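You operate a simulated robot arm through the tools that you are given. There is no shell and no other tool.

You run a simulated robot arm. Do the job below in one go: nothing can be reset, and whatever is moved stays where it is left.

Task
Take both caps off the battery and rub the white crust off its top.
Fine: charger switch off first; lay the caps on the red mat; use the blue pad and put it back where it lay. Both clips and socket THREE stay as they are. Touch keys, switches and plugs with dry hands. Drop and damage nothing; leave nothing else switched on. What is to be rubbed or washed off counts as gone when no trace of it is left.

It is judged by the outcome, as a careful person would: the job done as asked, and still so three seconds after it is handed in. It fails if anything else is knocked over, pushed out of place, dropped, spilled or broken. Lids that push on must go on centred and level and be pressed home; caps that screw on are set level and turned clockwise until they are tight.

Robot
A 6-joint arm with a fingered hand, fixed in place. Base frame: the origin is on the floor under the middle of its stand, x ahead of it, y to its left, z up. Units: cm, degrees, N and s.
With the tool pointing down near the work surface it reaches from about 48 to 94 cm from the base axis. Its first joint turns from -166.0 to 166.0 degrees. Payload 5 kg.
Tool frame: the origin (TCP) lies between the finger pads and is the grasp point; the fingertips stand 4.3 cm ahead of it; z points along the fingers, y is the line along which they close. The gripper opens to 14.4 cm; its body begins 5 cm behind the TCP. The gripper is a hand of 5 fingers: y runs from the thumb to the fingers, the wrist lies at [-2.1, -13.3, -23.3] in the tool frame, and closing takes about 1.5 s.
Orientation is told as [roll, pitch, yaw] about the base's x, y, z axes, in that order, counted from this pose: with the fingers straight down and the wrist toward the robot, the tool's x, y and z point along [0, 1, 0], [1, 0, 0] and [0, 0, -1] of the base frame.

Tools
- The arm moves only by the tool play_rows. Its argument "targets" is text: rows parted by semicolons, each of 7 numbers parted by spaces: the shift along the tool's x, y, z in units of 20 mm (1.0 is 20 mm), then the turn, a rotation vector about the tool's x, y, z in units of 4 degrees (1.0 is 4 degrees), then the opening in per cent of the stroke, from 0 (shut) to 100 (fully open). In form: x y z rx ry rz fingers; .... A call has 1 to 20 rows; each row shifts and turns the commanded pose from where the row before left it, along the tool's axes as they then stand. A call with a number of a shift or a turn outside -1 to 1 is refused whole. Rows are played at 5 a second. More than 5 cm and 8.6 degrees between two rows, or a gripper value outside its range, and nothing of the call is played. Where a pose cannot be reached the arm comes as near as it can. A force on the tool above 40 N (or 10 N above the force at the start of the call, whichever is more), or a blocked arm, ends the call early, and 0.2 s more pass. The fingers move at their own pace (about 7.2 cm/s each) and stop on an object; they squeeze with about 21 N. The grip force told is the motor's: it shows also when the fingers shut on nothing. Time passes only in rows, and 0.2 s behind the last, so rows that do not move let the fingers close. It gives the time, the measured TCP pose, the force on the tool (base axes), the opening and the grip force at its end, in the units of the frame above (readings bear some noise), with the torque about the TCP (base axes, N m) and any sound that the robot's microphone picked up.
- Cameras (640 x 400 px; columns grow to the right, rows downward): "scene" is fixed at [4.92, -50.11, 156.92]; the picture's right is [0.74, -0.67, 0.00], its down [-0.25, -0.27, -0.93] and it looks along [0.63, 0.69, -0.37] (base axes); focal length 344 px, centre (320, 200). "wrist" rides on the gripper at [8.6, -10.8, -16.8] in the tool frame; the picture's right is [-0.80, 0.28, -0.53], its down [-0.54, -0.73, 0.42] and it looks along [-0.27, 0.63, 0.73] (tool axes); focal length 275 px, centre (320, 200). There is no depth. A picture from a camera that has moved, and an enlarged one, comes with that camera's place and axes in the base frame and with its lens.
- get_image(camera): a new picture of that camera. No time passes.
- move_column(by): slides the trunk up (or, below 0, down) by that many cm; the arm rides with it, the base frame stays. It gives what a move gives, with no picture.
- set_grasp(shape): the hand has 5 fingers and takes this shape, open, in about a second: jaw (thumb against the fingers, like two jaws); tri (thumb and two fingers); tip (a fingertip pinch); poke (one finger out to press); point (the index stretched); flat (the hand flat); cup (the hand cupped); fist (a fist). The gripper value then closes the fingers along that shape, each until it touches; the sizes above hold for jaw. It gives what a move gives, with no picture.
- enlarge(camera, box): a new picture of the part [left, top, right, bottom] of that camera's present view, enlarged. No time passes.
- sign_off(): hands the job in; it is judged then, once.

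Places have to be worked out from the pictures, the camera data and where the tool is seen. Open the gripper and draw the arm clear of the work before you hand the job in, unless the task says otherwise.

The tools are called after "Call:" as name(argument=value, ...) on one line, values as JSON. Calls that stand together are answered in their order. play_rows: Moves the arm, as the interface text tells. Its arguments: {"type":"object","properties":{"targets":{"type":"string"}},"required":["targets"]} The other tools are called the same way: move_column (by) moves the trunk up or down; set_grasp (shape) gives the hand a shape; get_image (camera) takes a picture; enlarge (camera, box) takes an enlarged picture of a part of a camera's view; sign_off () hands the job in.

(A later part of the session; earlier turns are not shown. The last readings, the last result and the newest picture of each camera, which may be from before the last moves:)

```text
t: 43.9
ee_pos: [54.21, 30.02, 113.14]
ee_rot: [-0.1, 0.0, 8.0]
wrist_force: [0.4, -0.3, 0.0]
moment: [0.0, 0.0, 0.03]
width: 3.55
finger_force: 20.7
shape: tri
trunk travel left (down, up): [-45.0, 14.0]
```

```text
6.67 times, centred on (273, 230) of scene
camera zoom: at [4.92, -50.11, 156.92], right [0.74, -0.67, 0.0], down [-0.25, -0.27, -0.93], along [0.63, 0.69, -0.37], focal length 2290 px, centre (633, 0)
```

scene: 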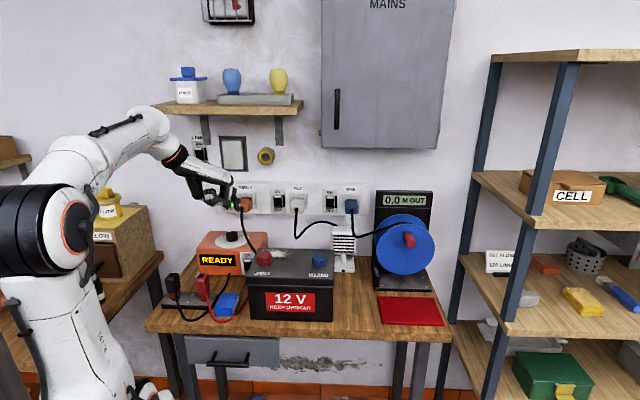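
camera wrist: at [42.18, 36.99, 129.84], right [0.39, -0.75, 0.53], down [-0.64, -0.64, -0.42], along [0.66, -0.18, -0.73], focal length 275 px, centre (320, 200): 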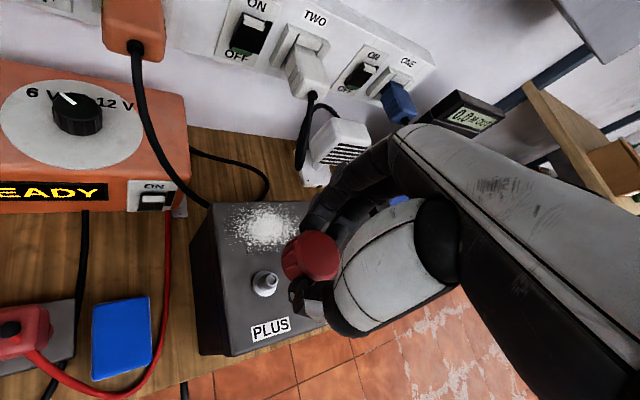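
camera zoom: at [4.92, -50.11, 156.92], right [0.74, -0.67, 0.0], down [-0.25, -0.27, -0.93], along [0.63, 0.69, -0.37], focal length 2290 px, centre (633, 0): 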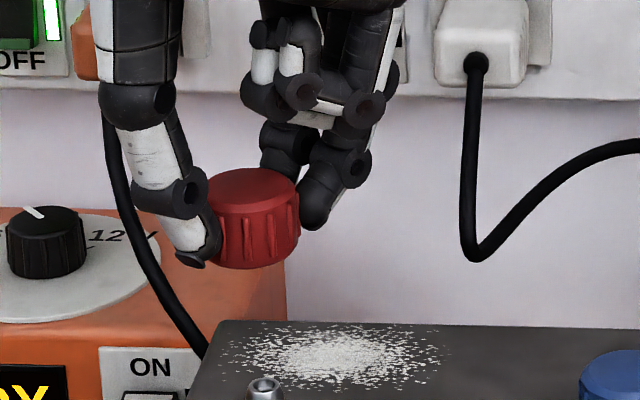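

The cap is held securely with a slight tilt. I carry it over the battery toward the mat, stopping two-thirds of the way to look.

Call:
play_rows(targets="-0.966 0.605 0 0 0 0 0;-0.966 0.605 0 0 0 0 0;-0.966 0.605 0 0 0 0 0;-0.966 0.605 0 0 0 0 0;-0.966 0.605 0 0 0 0 0;-0.966 0.605 0 0 0 0 0;-0.966 0.605 0 0 0 0 0;-0.966 0.605 0 0 0 0 0;-0.966 0.605 0 0 0 0 0;-0.966 0.605 0 0 0 0 0;-0.966 0.605 0 0 0 0 0;-0.966 0.605 0 0 0 0 0;0 0 0 0 0 0 0")

Call:
get_image(camera="wrist")

Call:
get_image(camera="scene")

```text
t: 46.7
ee_pos: [71.96, 9.11, 113.15]
ee_rot: [0.0, 0.1, 8.1]
wrist_force: [0.4, 0.7, -0.5]
moment: [-0.01, 0.05, -0.01]
width: 3.57
finger_force: 20.7
shape: tri
trunk travel left (down, up): [-45.0, 14.0]
```

```text
taken
camera wrist: at [59.87, 15.95, 129.89], right [0.39, -0.75, 0.53], down [-0.64, -0.64, -0.42], along [0.66, -0.18, -0.73], focal length 275 px, centre (320, 200)
```

wrist: 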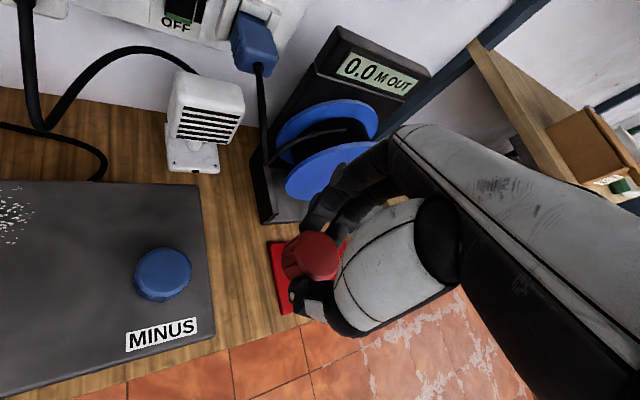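

```text
taken
```

scene: 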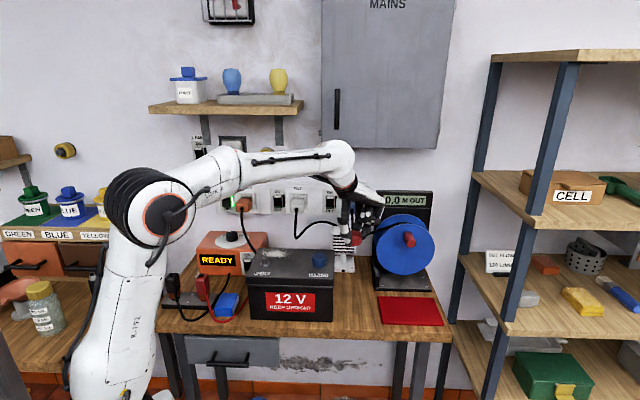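

The way is clear; the reel's base starts about v'=70, well behind the mat. I carry on to above the mat and view it.

Call:
play_rows(targets="-0.966 0.605 0 0 0 0 0;-0.966 0.605 0 0 0 0 0;-0.966 0.605 0 0 0 0 0;-0.966 0.605 0 0 0 0 0;-0.966 0.605 0 0 0 0 0;-0.966 0.605 0 0 0 0 0;0 0 0 0 0 0 0")

Call:
get_image(camera="wrist")

Call:
enlarge(camera="scene", box=[320, 190, 480, 340])

```text
t: 48.3
ee_pos: [80.64, -1.34, 112.91]
ee_rot: [-0.1, 0.1, 8.0]
wrist_force: [0.9, -0.2, -1.4]
moment: [0.02, 0.02, 0.01]
width: 3.58
finger_force: 21.0
shape: tri
trunk travel left (down, up): [-45.0, 14.0]
```

```text
taken
camera wrist: at [68.66, 5.68, 129.69], right [0.39, -0.75, 0.53], down [-0.64, -0.64, -0.42], along [0.66, -0.18, -0.73], focal length 275 px, centre (320, 200)
```

wrist: 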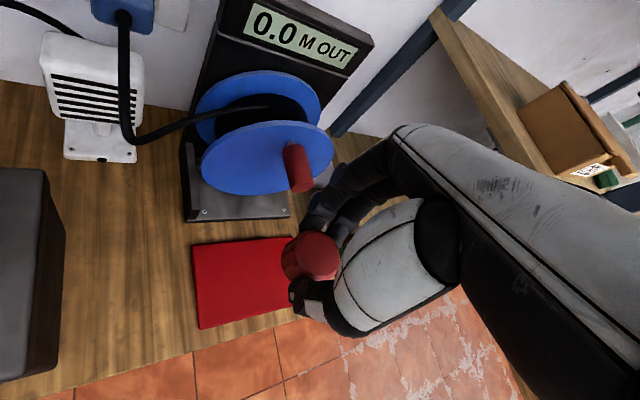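

```text
2.67 times, centred on (400, 265) of scene
camera zoom: at [4.92, -50.11, 156.92], right [0.74, -0.67, 0.0], down [-0.25, -0.27, -0.93], along [0.63, 0.69, -0.37], focal length 916 px, centre (107, 27)
```

zoom: 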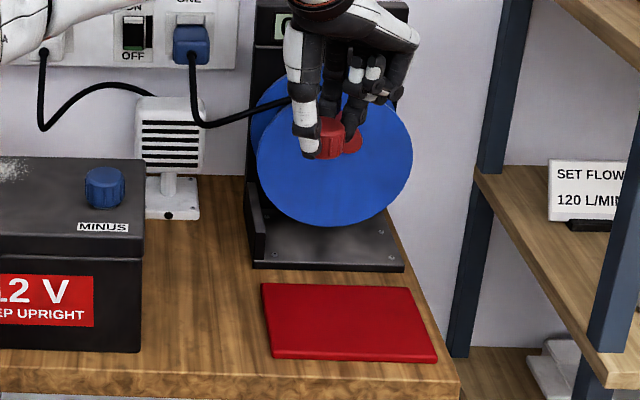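

The mat spans about u' 54–72, v' 53–66 with its top near z 82.5; the reel handle tip is at (92, 2.5, 103), clear of my path. I shift 1.5 cm inward and lower to about z 92.

Call:
play_rows(targets="0.45 0.6 0.9 0 0 0 0;0 0 0.95 0 0 0 0;0 0 0.95 0 0 0 0;0 0 0.95 0 0 0 0;0 0 0.95 0 0 0 0;0 0 0.95 0 0 0 0;0 0 0.95 0 0 0 0;0 0 0.95 0 0 0 0;0 0 0.95 0 0 0 0;0 0 0.95 0 0 0 0;0 0 0.95 0 0 0 0;0 0 0 0 0 0 0")

Call:
get_image(camera="wrist")

Call:
enlarge(camera="scene", box=[340, 240, 468, 340])

```text
t: 50.9
ee_pos: [81.78, -0.19, 92.19]
ee_rot: [-0.1, 0.0, 7.9]
wrist_force: [0.0, -0.4, -0.3]
moment: [-0.01, 0.01, -0.01]
width: 3.56
finger_force: 21.3
shape: tri
trunk travel left (down, up): [-45.0, 14.0]
```

```text
taken
camera wrist: at [69.75, 6.63, 108.95], right [0.39, -0.75, 0.53], down [-0.64, -0.64, -0.42], along [0.66, -0.18, -0.73], focal length 275 px, centre (320, 200)
```

wrist: 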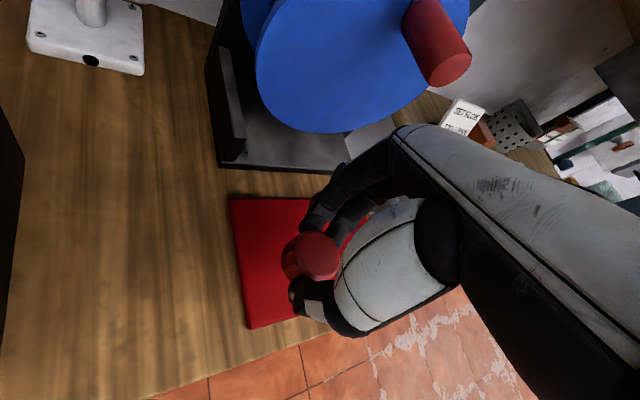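

```text
4.00 times, centred on (404, 290) of scene
camera zoom: at [4.92, -50.11, 156.92], right [0.74, -0.67, 0.0], down [-0.25, -0.27, -0.93], along [0.63, 0.69, -0.37], focal length 1374 px, centre (-16, -160)
```

zoom: 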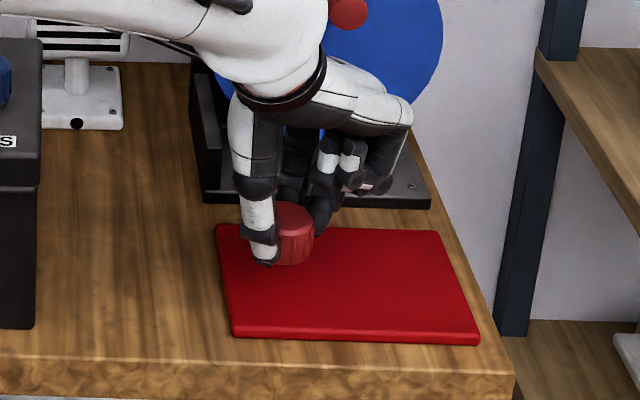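

The cap will land about 2 cm inside the mat's left edge. I lower slowly toward contact.

Call:
play_rows(targets="0 0 0.25 0 0 0 0;0 0 0.25 0 0 0 0;0 0 0.25 0 0 0 0;0 0 0.25 0 0 0 0;0 0 0.25 0 0 0 0;0 0 0.25 0 0 0 0;0 0 0.2 0 0 0 0;0 0 0 0 0 0 0")

Call:
enlarge(camera="scene", box=[372, 270, 436, 310])

```text
t: 52.7
ee_pos: [81.82, -0.4, 88.92]
ee_rot: [0.0, 0.0, 8.1]
wrist_force: [0.0, -0.4, -0.5]
moment: [-0.03, 0.03, 0.0]
width: 3.58
finger_force: 20.9
shape: tri
trunk travel left (down, up): [-45.0, 14.0]
```

```text
10.00 times, centred on (404, 290) of scene
camera zoom: at [4.92, -50.11, 156.92], right [0.74, -0.67, 0.0], down [-0.25, -0.27, -0.93], along [0.63, 0.69, -0.37], focal length 3435 px, centre (-520, -700)
```

zoom: 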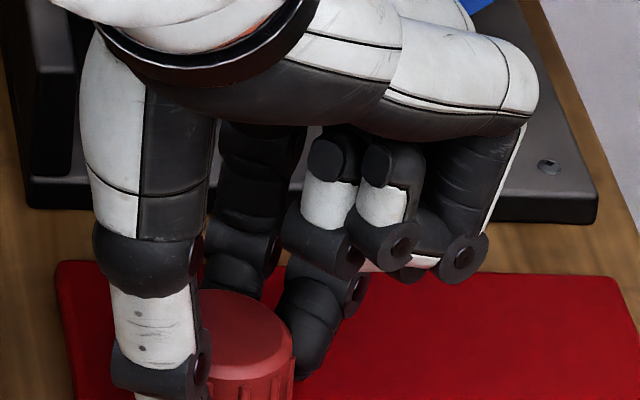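

No contact force yet. I look a little lower in the picture and keep lowering in 2 mm steps.

Call:
play_rows(targets="0 0 0.1 0 0 0 0;0 0 0.1 0 0 0 0;0 0 0.1 0 0 0 0;0 0 0 0 0 0 0")

Call:
enlarge(camera="scene", box=[372, 285, 436, 325])

```text
t: 53.7
ee_pos: [81.79, -0.22, 88.26]
ee_rot: [0.0, 0.0, 8.1]
wrist_force: [-1.2, 0.6, 0.3]
moment: [0.01, 0.04, -0.02]
width: 3.54
finger_force: 20.9
shape: tri
trunk travel left (down, up): [-45.0, 14.0]
```

```text
10.00 times, centred on (404, 305) of scene
camera zoom: at [4.92, -50.11, 156.92], right [0.74, -0.67, 0.0], down [-0.25, -0.27, -0.93], along [0.63, 0.69, -0.37], focal length 3435 px, centre (-520, -850)
```

zoom: 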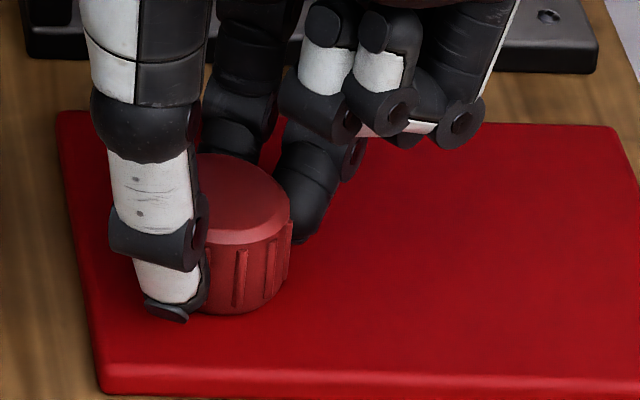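

It is very close to the mat. I continue in small steps until I feel it.

Call:
play_rows(targets="0 0 0.1 0 0 0 0;0 0 0.1 0 0 0 0;0 0 0 0 0 0 0")

Call:
enlarge(camera="scene", box=[372, 285, 436, 325])

```text
t: 54.5
ee_pos: [81.84, -0.21, 88.12]
ee_rot: [0.0, -0.3, 8.0]
wrist_force: [-0.6, -0.5, 10.0]
moment: [-0.04, -0.07, -0.02]
width: 3.58
finger_force: 20.7
shape: tri
trunk travel left (down, up): [-45.0, 14.0]
```

```text
10.00 times, centred on (404, 305) of scene
camera zoom: at [4.92, -50.11, 156.92], right [0.74, -0.67, 0.0], down [-0.25, -0.27, -0.93], along [0.63, 0.69, -0.37], focal length 3435 px, centre (-520, -850)
```

zoom: 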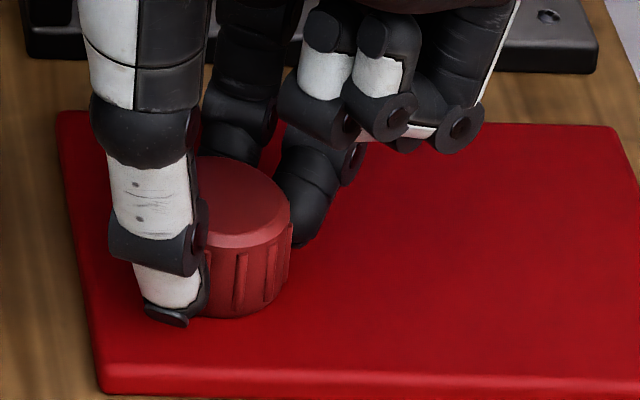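

The cap is on the mat (10 N). I ease up 1 mm and open the fingers gradually.

Call:
play_rows(targets="0 0 -0.05 0 0 0 0;0 0 0 0 0 0 26;0 0 0 0 0 0 28;0 0 0 0 0 0 30;0 0 0 0 0 0 34;0 0 0 0 0 0 40;0 0 0 0 0 0 48;0 0 0 0 0 0 56;0 0 0 0 0 0 60;0 0 0 0 0 0 60")

Call:
enlarge(camera="scene", box=[372, 285, 436, 325])

Call:
get_image(camera="wrist")

```text
t: 56.7
ee_pos: [81.84, -0.18, 88.0]
ee_rot: [0.1, -0.1, 8.0]
wrist_force: [-0.8, -0.2, 0.7]
moment: [0.01, 0.01, -0.01]
width: 8.61
finger_force: 0.2
shape: tri
trunk travel left (down, up): [-45.0, 14.0]
```

```text
10.00 times, centred on (404, 305) of scene
camera zoom: at [4.92, -50.11, 156.92], right [0.74, -0.67, 0.0], down [-0.25, -0.27, -0.93], along [0.63, 0.69, -0.37], focal length 3435 px, centre (-520, -850)
```

zoom: 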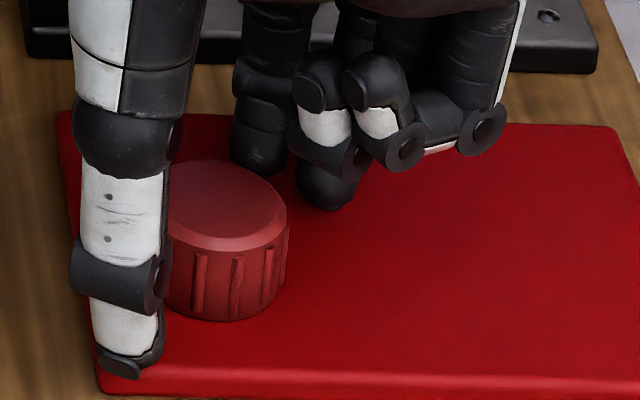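

```text
taken
camera wrist: at [69.74, 6.71, 104.65], right [0.39, -0.75, 0.53], down [-0.64, -0.64, -0.42], along [0.66, -0.18, -0.73], focal length 275 px, centre (320, 200)
```

wrist: 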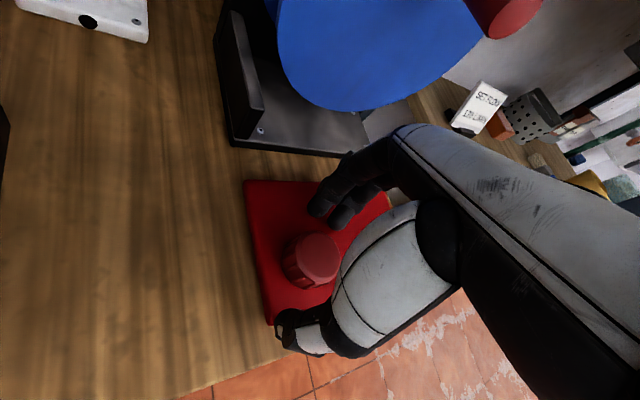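

The cap stands free on the mat. I lift the hand straight up and check how it sits.

Call:
play_rows(targets="0 0 -0.3 0 0 0 60;0 0 -0.5 0 0 0 60;0 0 -0.8 0 0 0 60;0 0 -1 0 0 0 60;0 0 -1 0 0 0 60;0 0 -1 0 0 0 60;0 0 -1 0 0 0 60;0 0 -1 0 0 0 60;0 0 -1 0 0 0 60;0 0 -1 0 0 0 60;0 0 -1 0 0 0 60;0 0 -1 0 0 0 60;0 0 -1 0 0 0 60;0 0 0 0 0 0 60")

Call:
enlarge(camera="scene", box=[372, 285, 436, 325])

Call:
get_image(camera="wrist")

```text
t: 59.7
ee_pos: [81.66, -0.4, 111.16]
ee_rot: [0.1, 0.0, 8.0]
wrist_force: [-0.1, -0.7, 0.4]
moment: [-0.01, 0.03, -0.02]
width: 8.59
finger_force: 0.1
shape: tri
trunk travel left (down, up): [-45.0, 14.0]
```

```text
10.00 times, centred on (404, 305) of scene
camera zoom: at [4.92, -50.11, 156.92], right [0.74, -0.67, 0.0], down [-0.25, -0.27, -0.93], along [0.63, 0.69, -0.37], focal length 3435 px, centre (-520, -850)
```

zoom: 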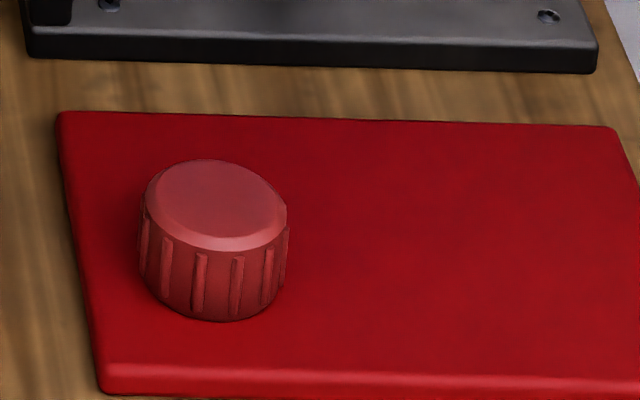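

```text
taken
camera wrist: at [69.68, 6.51, 127.86], right [0.39, -0.75, 0.53], down [-0.64, -0.64, -0.42], along [0.66, -0.18, -0.73], focal length 275 px, centre (320, 200)
```

wrist: 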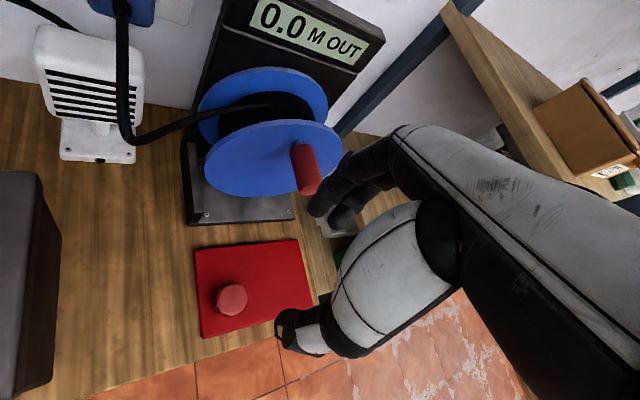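

The cap stands on the mat. I zoom from the wrist camera to check whether it sits flat.

Call:
enlarge(camera="wrist", box=[200, 270, 264, 330])

Call:
enlarge(camera="scene", box=[378, 296, 410, 320])

```text
6.67 times, centred on (232, 300) of wrist
camera zoom: at [69.68, 6.51, 127.86], right [0.39, -0.75, 0.53], down [-0.64, -0.64, -0.42], along [0.66, -0.18, -0.73], focal length 1835 px, centre (907, -467)
```

zoom: 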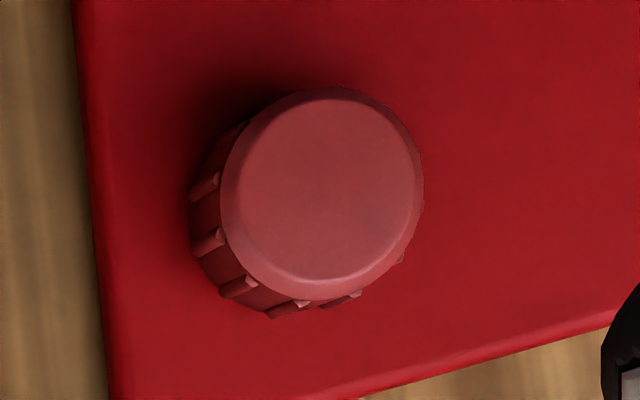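

```text
16.00 times, centred on (394, 308) of scene
camera zoom: at [4.92, -50.11, 156.92], right [0.74, -0.67, 0.0], down [-0.25, -0.27, -0.93], along [0.63, 0.69, -0.37], focal length 5497 px, centre (-864, -1528)
```

zoom: 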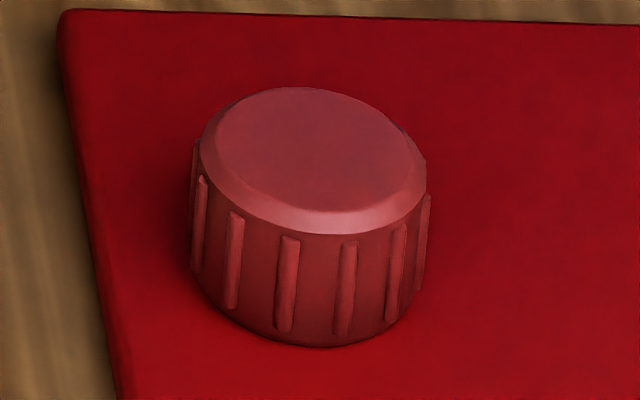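

The cap sits fine on the mat. Now the minus cap at about (66.3, 18.0): I move over it at safe height and turn to yaw about -28.

Call:
play_rows(targets="0.925 -0.577 -0.05 0 0 0 60;0.925 -0.577 -0.05 0 0 0 60;0.925 -0.577 -0.05 0 0 0 60;0.925 -0.577 -0.05 0 0 0 60;0.925 -0.577 -0.05 0 0 0 60;0.925 -0.577 -0.05 0 0 0 60;0.925 -0.577 -0.05 0 0 0 60;0.925 -0.577 -0.05 0 0 0 60;0.925 -0.577 -0.05 0 0 0 60;0.925 -0.577 -0.05 0 0 0 60;0.925 -0.577 -0.05 0 0 0 60;0 0 0 0 0 1 60;0 0 0 0 0 1 60;0 0 0 0 0 1 60;0 0 0 0 0 1 60;0 0 0 0 0 1 60;0 0 0 0 0 1 60;0 0 0 0 0 1 60;0 0 0 0 0 1 60;0 0 0 0 0 1 60")

Call:
get_image(camera="wrist")

Call:
enlarge(camera="scene", box=[240, 200, 400, 300])

```text
t: 63.9
ee_pos: [66.4, 18.18, 112.29]
ee_rot: [0.0, 0.0, -28.2]
wrist_force: [-0.3, -0.3, 0.1]
moment: [0.0, -0.02, 0.02]
width: 8.61
finger_force: 0.2
shape: tri
trunk travel left (down, up): [-45.0, 14.0]
```

```text
taken
camera wrist: at [60.79, 30.82, 129.01], right [-0.12, -0.84, 0.53], down [-0.9, -0.14, -0.42], along [0.43, -0.53, -0.73], focal length 275 px, centre (320, 200)
```

wrist: 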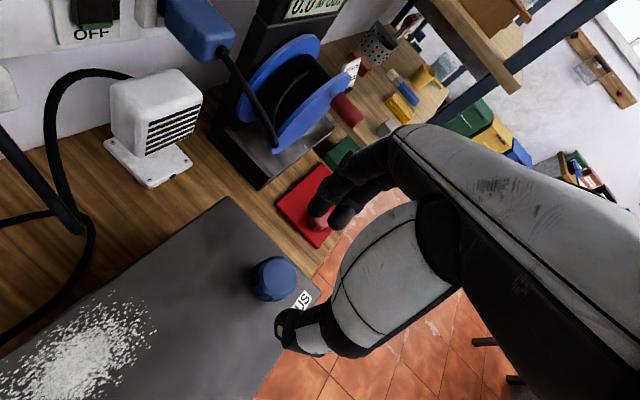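

```text
4.00 times, centred on (320, 250) of scene
camera zoom: at [4.92, -50.11, 156.92], right [0.74, -0.67, 0.0], down [-0.25, -0.27, -0.93], along [0.63, 0.69, -0.37], focal length 1374 px, centre (320, 0)
```

zoom: 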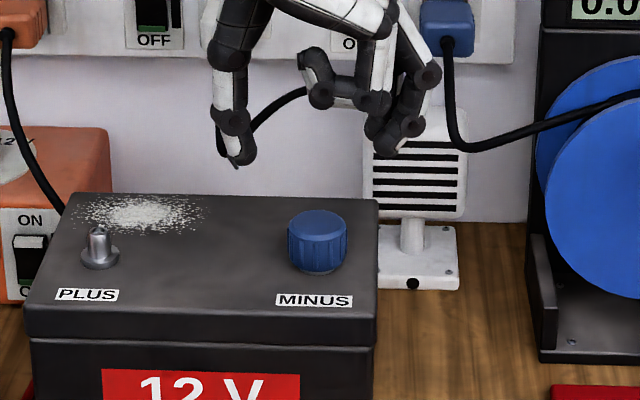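

I zoom to check centring over the minus cap.

Call:
enlarge(camera="wrist", box=[220, 230, 348, 310])

Call:
enlarge(camera="scene", box=[280, 220, 360, 270])

```text
5.00 times, centred on (284, 270) of wrist
camera zoom: at [60.79, 30.82, 129.01], right [-0.12, -0.84, 0.53], down [-0.9, -0.14, -0.42], along [0.43, -0.53, -0.73], focal length 1376 px, centre (500, -150)
```

zoom: 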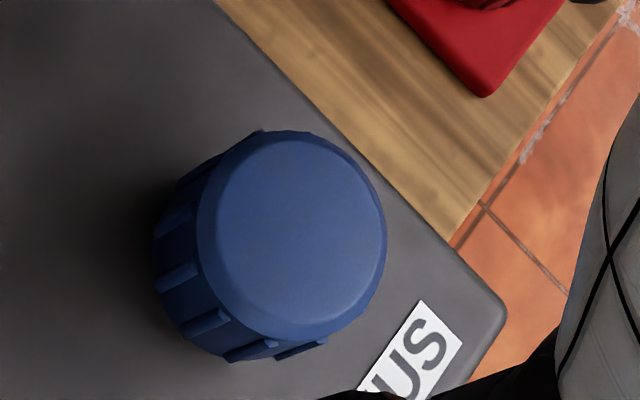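

```text
8.00 times, centred on (320, 245) of scene
camera zoom: at [4.92, -50.11, 156.92], right [0.74, -0.67, 0.0], down [-0.25, -0.27, -0.93], along [0.63, 0.69, -0.37], focal length 2748 px, centre (320, -160)
```

zoom: 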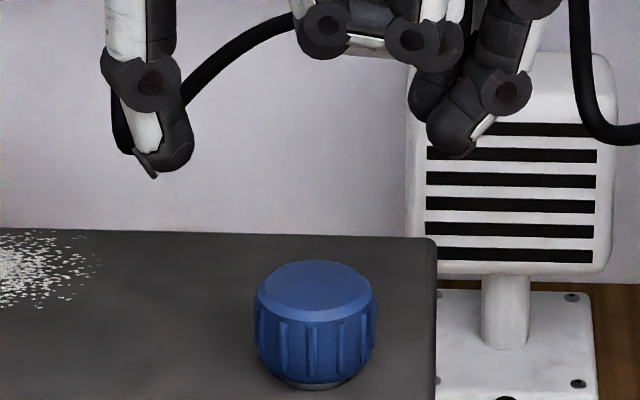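

Centred to within a millimetre. I lower to TCP z≈104.1 around the cap.

Call:
play_rows(targets="0 0 0.5 0 0 1 60;0 0 0.5 0 0 0 60;0 0 0.5 0 0 0 60;0 0 0.5 0 0 0 60;0 0 0.5 0 0 0 60;0 0 0.5 0 0 0 60;0 0 0.5 0 0 0 60;0 0 0.5 0 0 0 60;0 0 0.1 0 0 0 60;0 0 0 0 0 0 60")

Call:
enlarge(camera="scene", box=[270, 220, 366, 280])

Call:
get_image(camera="wrist")

```text
t: 66.1
ee_pos: [66.27, 18.09, 104.05]
ee_rot: [0.0, 0.0, -32.0]
wrist_force: [0.0, 0.6, 0.2]
moment: [0.01, 0.0, -0.01]
width: 8.61
finger_force: 0.1
shape: tri
trunk travel left (down, up): [-45.0, 14.0]
```

```text
6.67 times, centred on (318, 250) of scene
camera zoom: at [4.92, -50.11, 156.92], right [0.74, -0.67, 0.0], down [-0.25, -0.27, -0.93], along [0.63, 0.69, -0.37], focal length 2290 px, centre (333, -133)
```

zoom: 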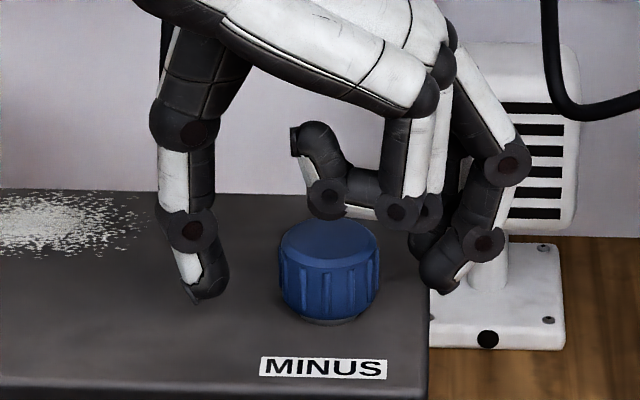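

```text
taken
camera wrist: at [61.59, 31.12, 120.82], right [-0.18, -0.83, 0.53], down [-0.9, -0.07, -0.42], along [0.39, -0.56, -0.73], focal length 275 px, centre (320, 200)
```

wrist: 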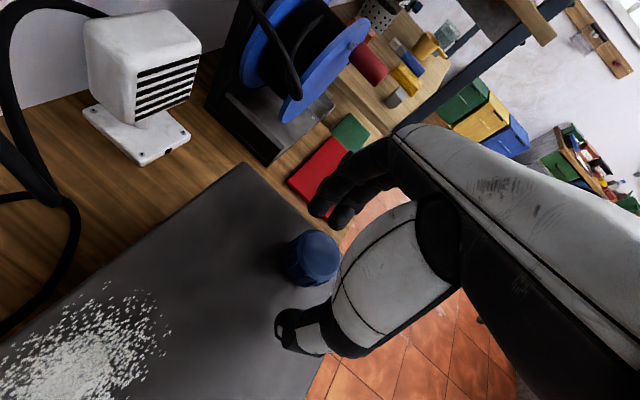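

No contact; the cap sits between thumb and fingers. I close on it.

Call:
play_rows(targets="0 0 0 0 0 0 0;0 0 0 0 0 0 0;0 0 0 0 0 0 0;0 0 0 0 0 0 0;0 0 0 0 0 0 0;0 0 0 0 0 0 0;0 0 0 0 0 0 0;0 0 0 0 0 0 0")

Call:
enlarge(camera="scene", box=[270, 220, 366, 280])

```text
t: 67.9
ee_pos: [66.3, 18.19, 104.15]
ee_rot: [-0.1, 0.0, -32.0]
wrist_force: [-0.3, -0.4, -0.7]
moment: [-0.01, 0.02, -0.02]
width: 3.57
finger_force: 21.4
shape: tri
trunk travel left (down, up): [-45.0, 14.0]
```

```text
6.67 times, centred on (318, 250) of scene
camera zoom: at [4.92, -50.11, 156.92], right [0.74, -0.67, 0.0], down [-0.25, -0.27, -0.93], along [0.63, 0.69, -0.37], focal length 2290 px, centre (333, -133)
```

zoom: 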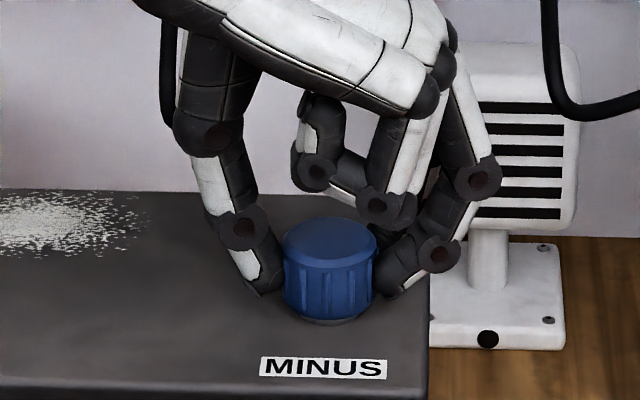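

Gripped the same way. I repeat the same gentle counter-clockwise twist, in a smaller step first.

Call:
play_rows(targets="0 0 0 0 0 -0.5 0;0 0 0 0 0 -0.5 0;0 0 0 0 0 -0.5 0;0 0 0 0 0 -0.5 0;0 0 0 0 0 -0.5 0;0 0 0 0 0 -0.5 0")

Call:
enlarge(camera="scene", box=[294, 235, 342, 265])

```text
t: 69.3
ee_pos: [66.51, 18.09, 104.1]
ee_rot: [0.0, 0.1, -20.0]
wrist_force: [-0.1, 0.6, 0.3]
moment: [0.01, -0.02, -0.02]
width: 3.56
finger_force: 20.9
shape: tri
trunk travel left (down, up): [-45.0, 14.0]
heard: snap
```

```text
13.33 times, centred on (318, 250) of scene
camera zoom: at [4.92, -50.11, 156.92], right [0.74, -0.67, 0.0], down [-0.25, -0.27, -0.93], along [0.63, 0.69, -0.37], focal length 4580 px, centre (347, -467)
```

zoom: 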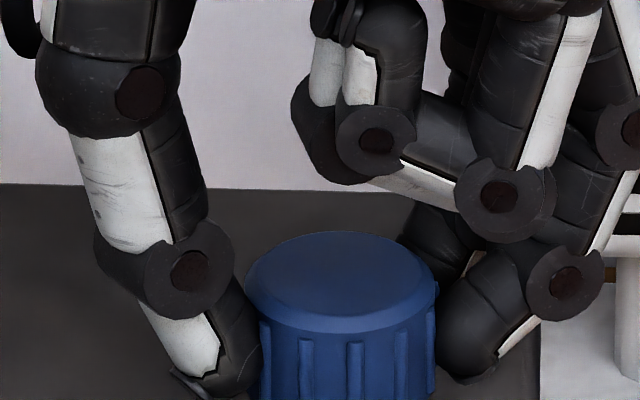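

The snap came again and there is no torque left, so the minus cap is free in the grip. I lift it straight up slowly.

Call:
play_rows(targets="0 0 -0.25 0 0 0 0;0 0 -0.25 0 0 0 0;0 0 -0.25 0 0 0 0;0 0 -0.25 0 0 0 0;0 0 -0.25 0 0 0 0;0 0 -0.25 0 0 0 0;0 0 -0.5 0 0 0 0;0 0 -0.5 0 0 0 0;0 0 -0.8 0 0 0 0;0 0 -0.8 0 0 0 0;0 0 -0.8 0 0 0 0;0 0 0 0 0 0 0")

Call:
enlarge(camera="scene", box=[270, 200, 366, 260])

Call:
get_image(camera="wrist")

```text
t: 71.9
ee_pos: [66.34, 18.07, 113.88]
ee_rot: [0.1, -0.1, -20.0]
wrist_force: [-0.6, -0.5, 0.2]
moment: [-0.01, 0.01, -0.01]
width: 3.56
finger_force: 21.1
shape: tri
trunk travel left (down, up): [-45.0, 14.0]
```

```text
6.67 times, centred on (318, 230) of scene
camera zoom: at [4.92, -50.11, 156.92], right [0.74, -0.67, 0.0], down [-0.25, -0.27, -0.93], along [0.63, 0.69, -0.37], focal length 2290 px, centre (333, 0)
```

zoom: 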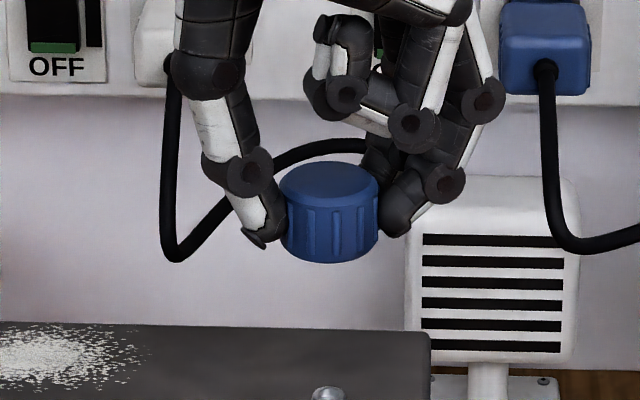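

```text
taken
camera wrist: at [58.93, 29.82, 130.59], right [-0.01, -0.85, 0.53], down [-0.87, -0.26, -0.42], along [0.5, -0.47, -0.73], focal length 275 px, centre (320, 200)
```

wrist: 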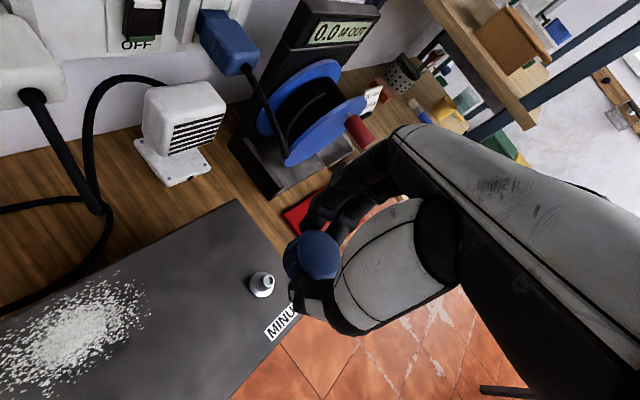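

The minus cap is off and held level. I turn to yaw 12 so the thumb will stay clear of the red cap, and carry it toward the right part of the mat.

Call:
play_rows(targets="0 0 0 0 0 -1 0;0 0 0 0 0 -1 0;0 0 0 0 0 -1 0;0 0 0 0 0 -1 0;0 0 0 0 0 -1 0;0 0 0 0 0 -1 0;0 0 0 0 0 -1 0;0 0 0 0 0 -1 0;-0.936 0.54 0 0 0 0 0;-0.936 0.54 0 0 0 0 0;-0.936 0.54 0 0 0 0 0;-0.936 0.54 0 0 0 0 0;-0.936 0.54 0 0 0 0 0;-0.936 0.54 0 0 0 0 0;-0.936 0.54 0 0 0 0 0;-0.936 0.54 0 0 0 0 0;-0.936 0.54 0 0 0 0 0;-0.936 0.54 0 0 0 0 0;0 0 0 0 0 0 0")

Call:
get_image(camera="wrist")

Call:
get_image(camera="scene")

```text
t: 75.9
ee_pos: [80.77, 2.12, 113.82]
ee_rot: [0.0, 0.1, 12.0]
wrist_force: [-0.2, 0.2, -0.4]
moment: [0.05, 0.02, -0.03]
width: 3.58
finger_force: 20.7
shape: tri
trunk travel left (down, up): [-45.0, 14.0]
```

```text
taken
camera wrist: at [68.37, 8.17, 130.55], right [0.44, -0.72, 0.53], down [-0.6, -0.68, -0.42], along [0.67, -0.13, -0.73], focal length 275 px, centre (320, 200)
```

wrist: 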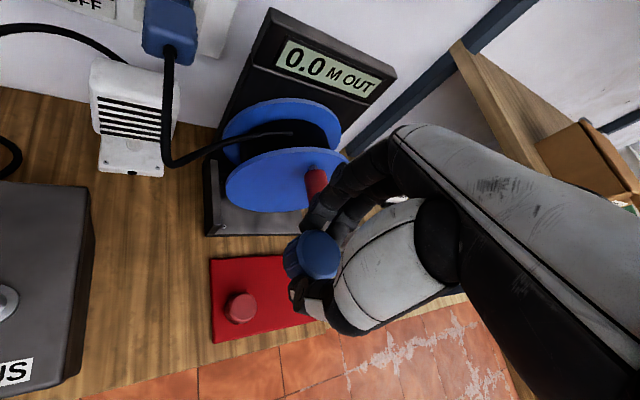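

```text
taken
```

scene: 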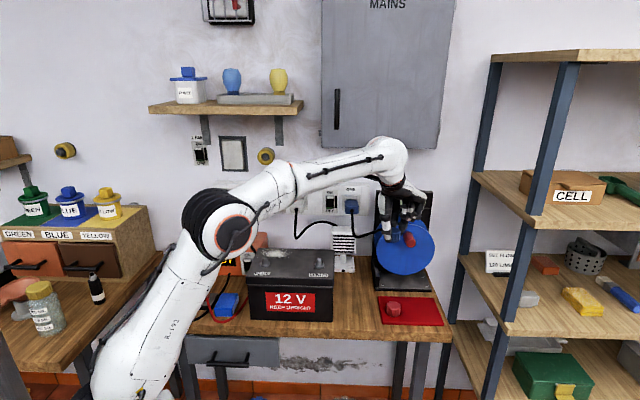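

Path ahead is clear of the handle. I complete the move to about (88, -6) and start lowering.

Call:
play_rows(targets="-0.94 0.535 0 0 0 0 0;-0.94 0.535 0 0 0 0 0;-0.94 0.535 0 0 0 0 0;-0.94 0.535 0 0 0 0 0;-0.94 0.535 0 0 0 0 0;0 0 0.95 0 0 0 0;0 0 0.95 0 0 0 0;0 0 0.95 0 0 0 0;0 0 0.95 0 0 0 0;0 0 0 0 0 0 0")

Call:
get_image(camera="wrist")

Call:
enlarge(camera="scene", box=[330, 190, 490, 340])

```text
t: 78.1
ee_pos: [87.26, -5.63, 105.74]
ee_rot: [0.1, 0.0, 11.9]
wrist_force: [-0.3, -0.1, 0.2]
moment: [0.03, 0.02, -0.03]
width: 3.56
finger_force: 20.9
shape: tri
out of reach, approached as far as the arm can: row 5
trunk travel left (down, up): [-45.0, 14.0]
```

```text
taken
camera wrist: at [74.69, 0.28, 122.5], right [0.44, -0.72, 0.53], down [-0.6, -0.68, -0.42], along [0.67, -0.13, -0.73], focal length 275 px, centre (320, 200)
```

wrist: 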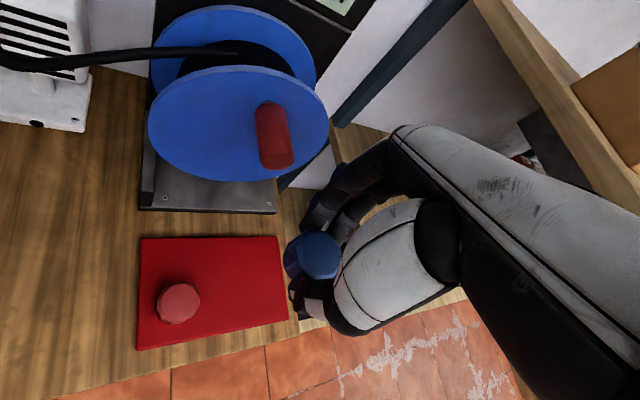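

```text
2.67 times, centred on (410, 265) of scene
camera zoom: at [4.92, -50.11, 156.92], right [0.74, -0.67, 0.0], down [-0.25, -0.27, -0.93], along [0.63, 0.69, -0.37], focal length 916 px, centre (80, 27)
```

zoom: 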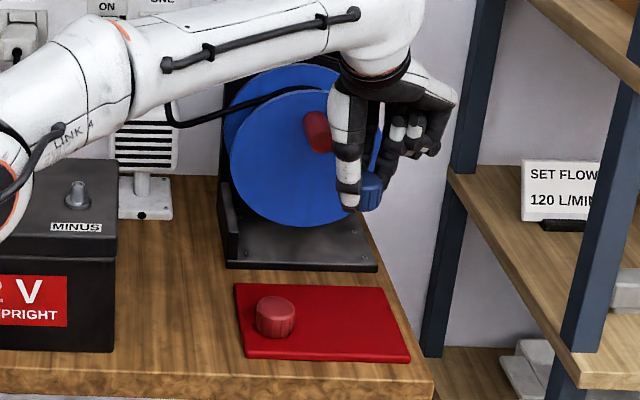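

Reached (87.3, -5.6), which is over the mat's right half. I go on lowering to about z 92.

Call:
play_rows(targets="0 0 0.95 0 0 0 0;0 0 0.95 0 0 0 0;0 0 0.95 0 0 0 0;0 0 0.95 0 0 0 0;0 0 0.95 0 0 0 0;0 0 0.95 0 0 0 0;0 0 0.95 0 0 0 0;0 0 0 0 0 0 0")

Call:
get_image(camera="wrist")

Call:
enlarge(camera="scene", box=[300, 190, 460, 340])

```text
t: 79.9
ee_pos: [87.18, -5.97, 92.56]
ee_rot: [0.1, -0.1, 12.0]
wrist_force: [-0.4, -0.1, -0.8]
moment: [0.0, 0.02, 0.01]
width: 3.53
finger_force: 21.0
shape: tri
trunk travel left (down, up): [-45.0, 14.0]
```

```text
taken
camera wrist: at [74.71, 0.09, 109.28], right [0.44, -0.72, 0.53], down [-0.6, -0.68, -0.42], along [0.67, -0.13, -0.73], focal length 275 px, centre (320, 200)
```

wrist: 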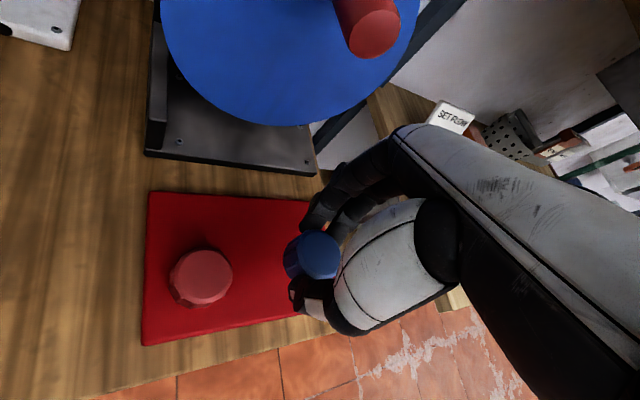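

```text
2.67 times, centred on (380, 265) of scene
camera zoom: at [4.92, -50.11, 156.92], right [0.74, -0.67, 0.0], down [-0.25, -0.27, -0.93], along [0.63, 0.69, -0.37], focal length 916 px, centre (160, 27)
```

zoom: 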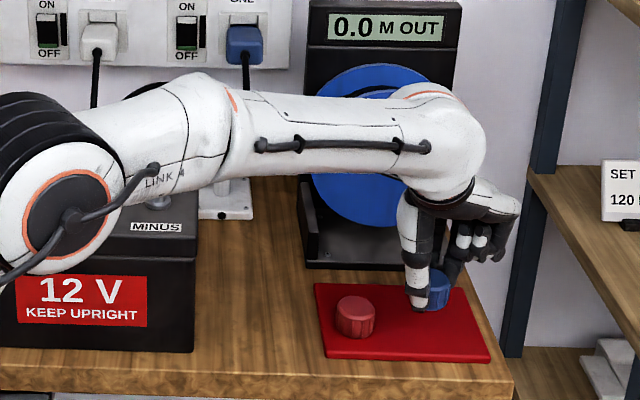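

Forearm and elbow are clear of the battery. I lower slowly toward the contact height found before (about 88.2).

Call:
play_rows(targets="0 0 0.25 0 0 0 0;0 0 0.25 0 0 0 0;0 0 0.25 0 0 0 0;0 0 0.25 0 0 0 0;0 0 0.25 0 0 0 0;0 0 0.25 0 0 0 0;0 0 0.25 0 0 0 0;0 0 0.1 0 0 0 0;0 0 0 0 0 0 0")

Call:
enlarge(camera="scene", box=[380, 280, 444, 320])

```text
t: 81.9
ee_pos: [87.15, -5.84, 88.93]
ee_rot: [0.1, 0.0, 12.0]
wrist_force: [0.0, 0.0, -0.2]
moment: [0.02, -0.04, 0.02]
width: 3.54
finger_force: 20.8
shape: tri
trunk travel left (down, up): [-45.0, 14.0]
```

```text
10.00 times, centred on (412, 300) of scene
camera zoom: at [4.92, -50.11, 156.92], right [0.74, -0.67, 0.0], down [-0.25, -0.27, -0.93], along [0.63, 0.69, -0.37], focal length 3435 px, centre (-600, -800)
```

zoom: 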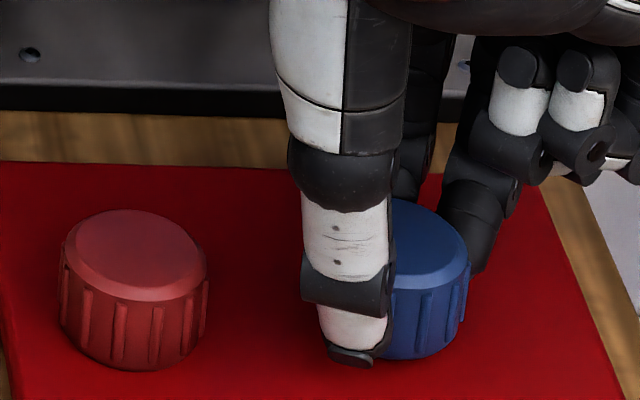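

Still no contact; I go down in 2 mm steps.

Call:
play_rows(targets="0 0 0.1 0 0 0 0;0 0 0.1 0 0 0 0;0 0 0.1 0 0 0 0;0 0 0.05 0 0 0 0;0 0 0 0 0 0 0")

```text
t: 83.1
ee_pos: [87.11, -5.84, 88.12]
ee_rot: [0.0, 0.1, 12.0]
wrist_force: [0.7, -0.7, -1.1]
moment: [0.04, 0.04, 0.0]
width: 3.56
finger_force: 21.0
shape: tri
trunk travel left (down, up): [-45.0, 14.0]
```

No contact at 88.1 yet (this cap is held level), so I continue by small steps.

Call:
play_rows(targets="0 0 0.07 0 0 0 0;0 0 0.07 0 0 0 0;0 0 0 0 0 0 0")

Call:
enlarge(camera="scene", box=[380, 285, 444, 325])

```text
t: 83.9
ee_pos: [87.09, -5.87, 88.01]
ee_rot: [0.0, -0.1, 12.0]
wrist_force: [0.0, -0.3, 6.4]
moment: [0.0, -0.01, -0.01]
width: 3.56
finger_force: 20.6
shape: tri
trunk travel left (down, up): [-45.0, 14.0]
```

```text
10.00 times, centred on (412, 305) of scene
camera zoom: at [4.92, -50.11, 156.92], right [0.74, -0.67, 0.0], down [-0.25, -0.27, -0.93], along [0.63, 0.69, -0.37], focal length 3435 px, centre (-600, -850)
```

zoom: 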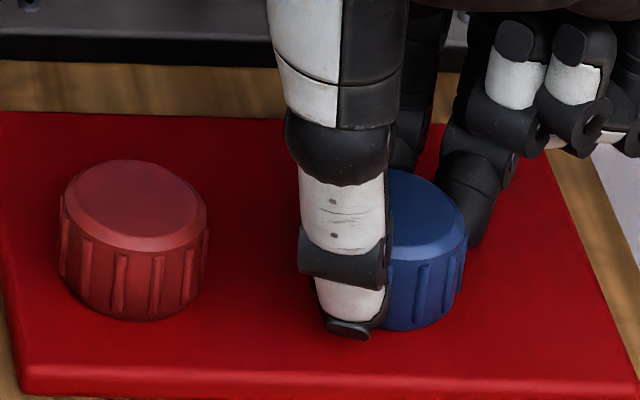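

The cap rests on the mat (6 N). I open the fingers gradually.

Call:
play_rows(targets="0 0 0 0 0 0 26;0 0 0 0 0 0 28;0 0 0 0 0 0 30;0 0 0 0 0 0 34;0 0 0 0 0 0 40;0 0 0 0 0 0 48;0 0 0 0 0 0 52;0 0 0 0 0 0 52")

Call:
enlarge(camera="scene", box=[380, 285, 444, 325])

```text
t: 85.7
ee_pos: [87.0, -5.88, 87.94]
ee_rot: [0.0, 0.0, 12.0]
wrist_force: [0.0, -0.1, 0.9]
moment: [-0.02, 0.0, -0.02]
width: 7.45
finger_force: 0.0
shape: tri
trunk travel left (down, up): [-45.0, 14.0]
```

```text
10.00 times, centred on (412, 305) of scene
camera zoom: at [4.92, -50.11, 156.92], right [0.74, -0.67, 0.0], down [-0.25, -0.27, -0.93], along [0.63, 0.69, -0.37], focal length 3435 px, centre (-600, -850)
```

zoom: 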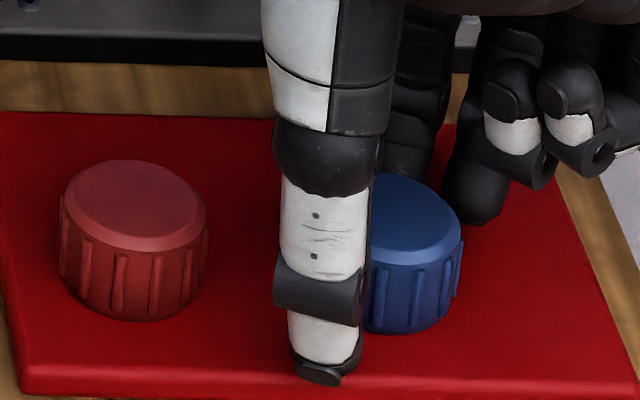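

Both caps now stand on the mat. I lift straight up from the blue cap and draw back toward the battery.

Call:
play_rows(targets="0 0 -0.3 0 0 0 52;0 0 -0.5 0 0 0 52;0 0 -0.8 0 0 0 52;0 0 -1 0 0 0 52;0 0 -1 0 0 0 52;0 0 -1 0 0 0 52;0 0 -1 0 0 0 52;0 0 -1 0 0 0 52;0 0 -1 0 0 0 52;0 0 -1 0 0 0 52;0 0 -1 0 0 0 52;0 0 0 0 0 0 52")

Call:
get_image(camera="wrist")

Call:
get_image(camera="scene")

```text
t: 88.3
ee_pos: [87.11, -5.83, 107.2]
ee_rot: [0.1, 0.0, 11.9]
wrist_force: [-0.6, 0.4, 0.5]
moment: [0.0, 0.02, -0.02]
width: 7.45
finger_force: 0.1
shape: tri
trunk travel left (down, up): [-45.0, 14.0]
```

```text
taken
camera wrist: at [74.63, 0.29, 123.82], right [0.44, -0.72, 0.53], down [-0.6, -0.68, -0.42], along [0.67, -0.13, -0.73], focal length 275 px, centre (320, 200)
```

wrist: 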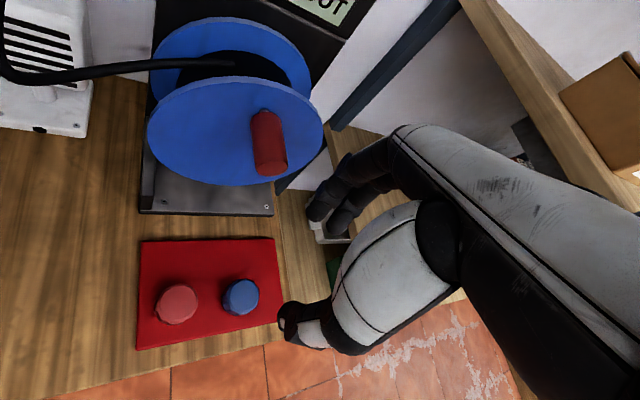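

```text
taken
```

scene: 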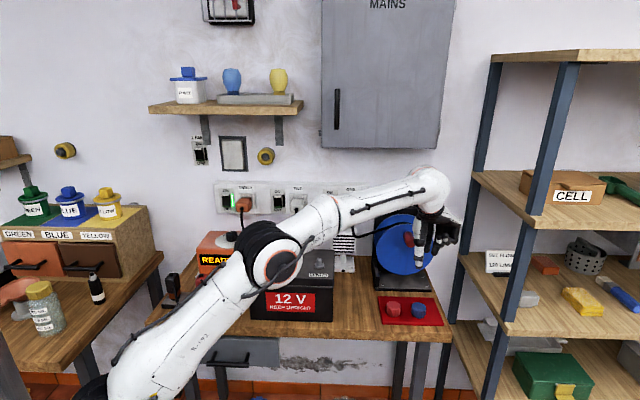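

Both caps rest well on the mat. I rise a little and travel back over the battery toward the pad, pausing for a look at the battery's rear-left and the cable there.

Call:
play_rows(targets="0.3 -0.7 -0.9 0 0 0 52;0.5 -0.8 -0.9 0 0 0 52;0.7 -0.7 -0.9 0 0 0 52;0.85 -0.52 -0.3 0 0 0 52;0.85 -0.52 0 0 0 0 52;0.85 -0.52 0 0 0 0 52;0.85 -0.52 0 0 0 0 52;0.85 -0.52 0 0 0 0 52;0.85 -0.52 0 0 0 0 52;0.85 -0.52 0 0 0 0 52;0.85 -0.52 0 0 0 0 52;0.85 -0.52 0 0 0 0 52;0.85 -0.52 0 0 0 0 52;0.85 -0.52 0 0 0 0 52;0.85 -0.52 0 0 0 0 52;0.85 -0.52 0 0 0 0 52;0.85 -0.52 0 0 0 0 52;0.85 -0.52 0 0 0 0 52;0 0 0 0 0 0 52")

Call:
get_image(camera="wrist")

Call:
enlarge(camera="scene", box=[160, 180, 320, 280])

```text
t: 92.3
ee_pos: [61.68, 17.97, 113.2]
ee_rot: [0.0, 0.0, 12.0]
wrist_force: [-0.3, 0.9, -0.5]
moment: [0.02, 0.0, 0.0]
width: 7.42
finger_force: 0.0
shape: tri
trunk travel left (down, up): [-45.0, 14.0]
```

```text
taken
camera wrist: at [49.11, 24.02, 129.94], right [0.44, -0.72, 0.53], down [-0.6, -0.68, -0.42], along [0.67, -0.13, -0.73], focal length 275 px, centre (320, 200)
```

wrist: 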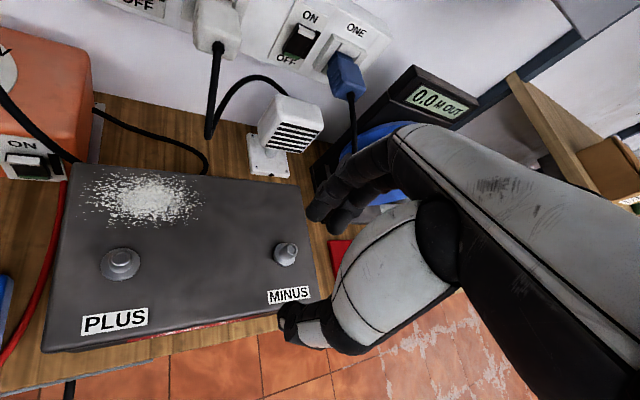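

```text
4.00 times, centred on (240, 230) of scene
camera zoom: at [4.92, -50.11, 156.92], right [0.74, -0.67, 0.0], down [-0.25, -0.27, -0.93], along [0.63, 0.69, -0.37], focal length 1374 px, centre (640, 80)
```

zoom: 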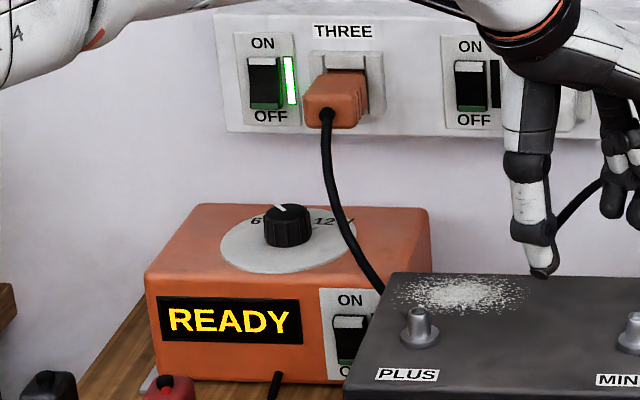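

The cable from socket THREE comes down at about v'=75, u'≈9–12, so it is behind the zone the hand will use. I enlarge the battery top to map crust and posts.

Call:
enlarge(camera="wrist", box=[30, 140, 222, 260])

Call:
enlarge(camera="scene", box=[235, 235, 315, 285])

```text
3.33 times, centred on (126, 200) of wrist
camera zoom: at [49.11, 24.02, 129.94], right [0.44, -0.72, 0.53], down [-0.6, -0.68, -0.42], along [0.67, -0.13, -0.73], focal length 918 px, centre (967, 200)
```

zoom: 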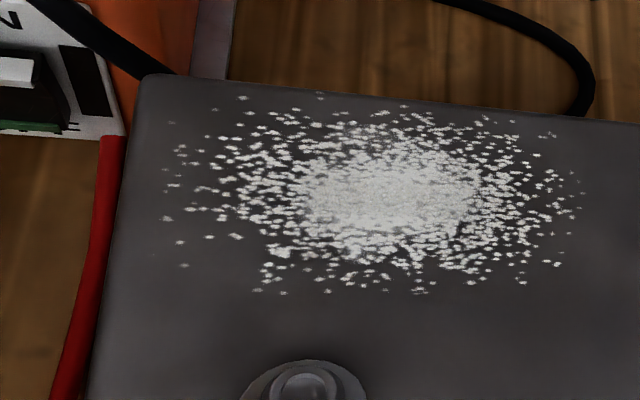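

```text
8.00 times, centred on (275, 260) of scene
camera zoom: at [4.92, -50.11, 156.92], right [0.74, -0.67, 0.0], down [-0.25, -0.27, -0.93], along [0.63, 0.69, -0.37], focal length 2748 px, centre (680, -280)
```

zoom: 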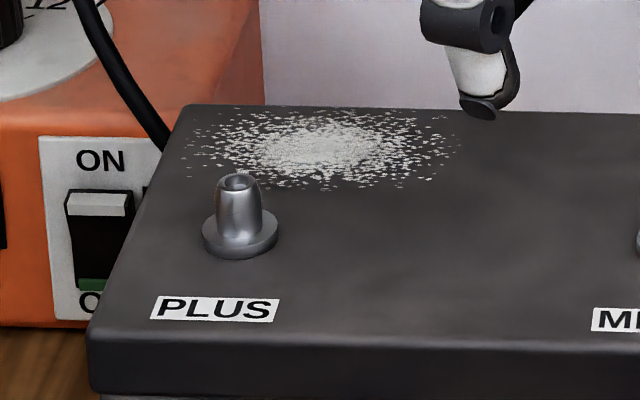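

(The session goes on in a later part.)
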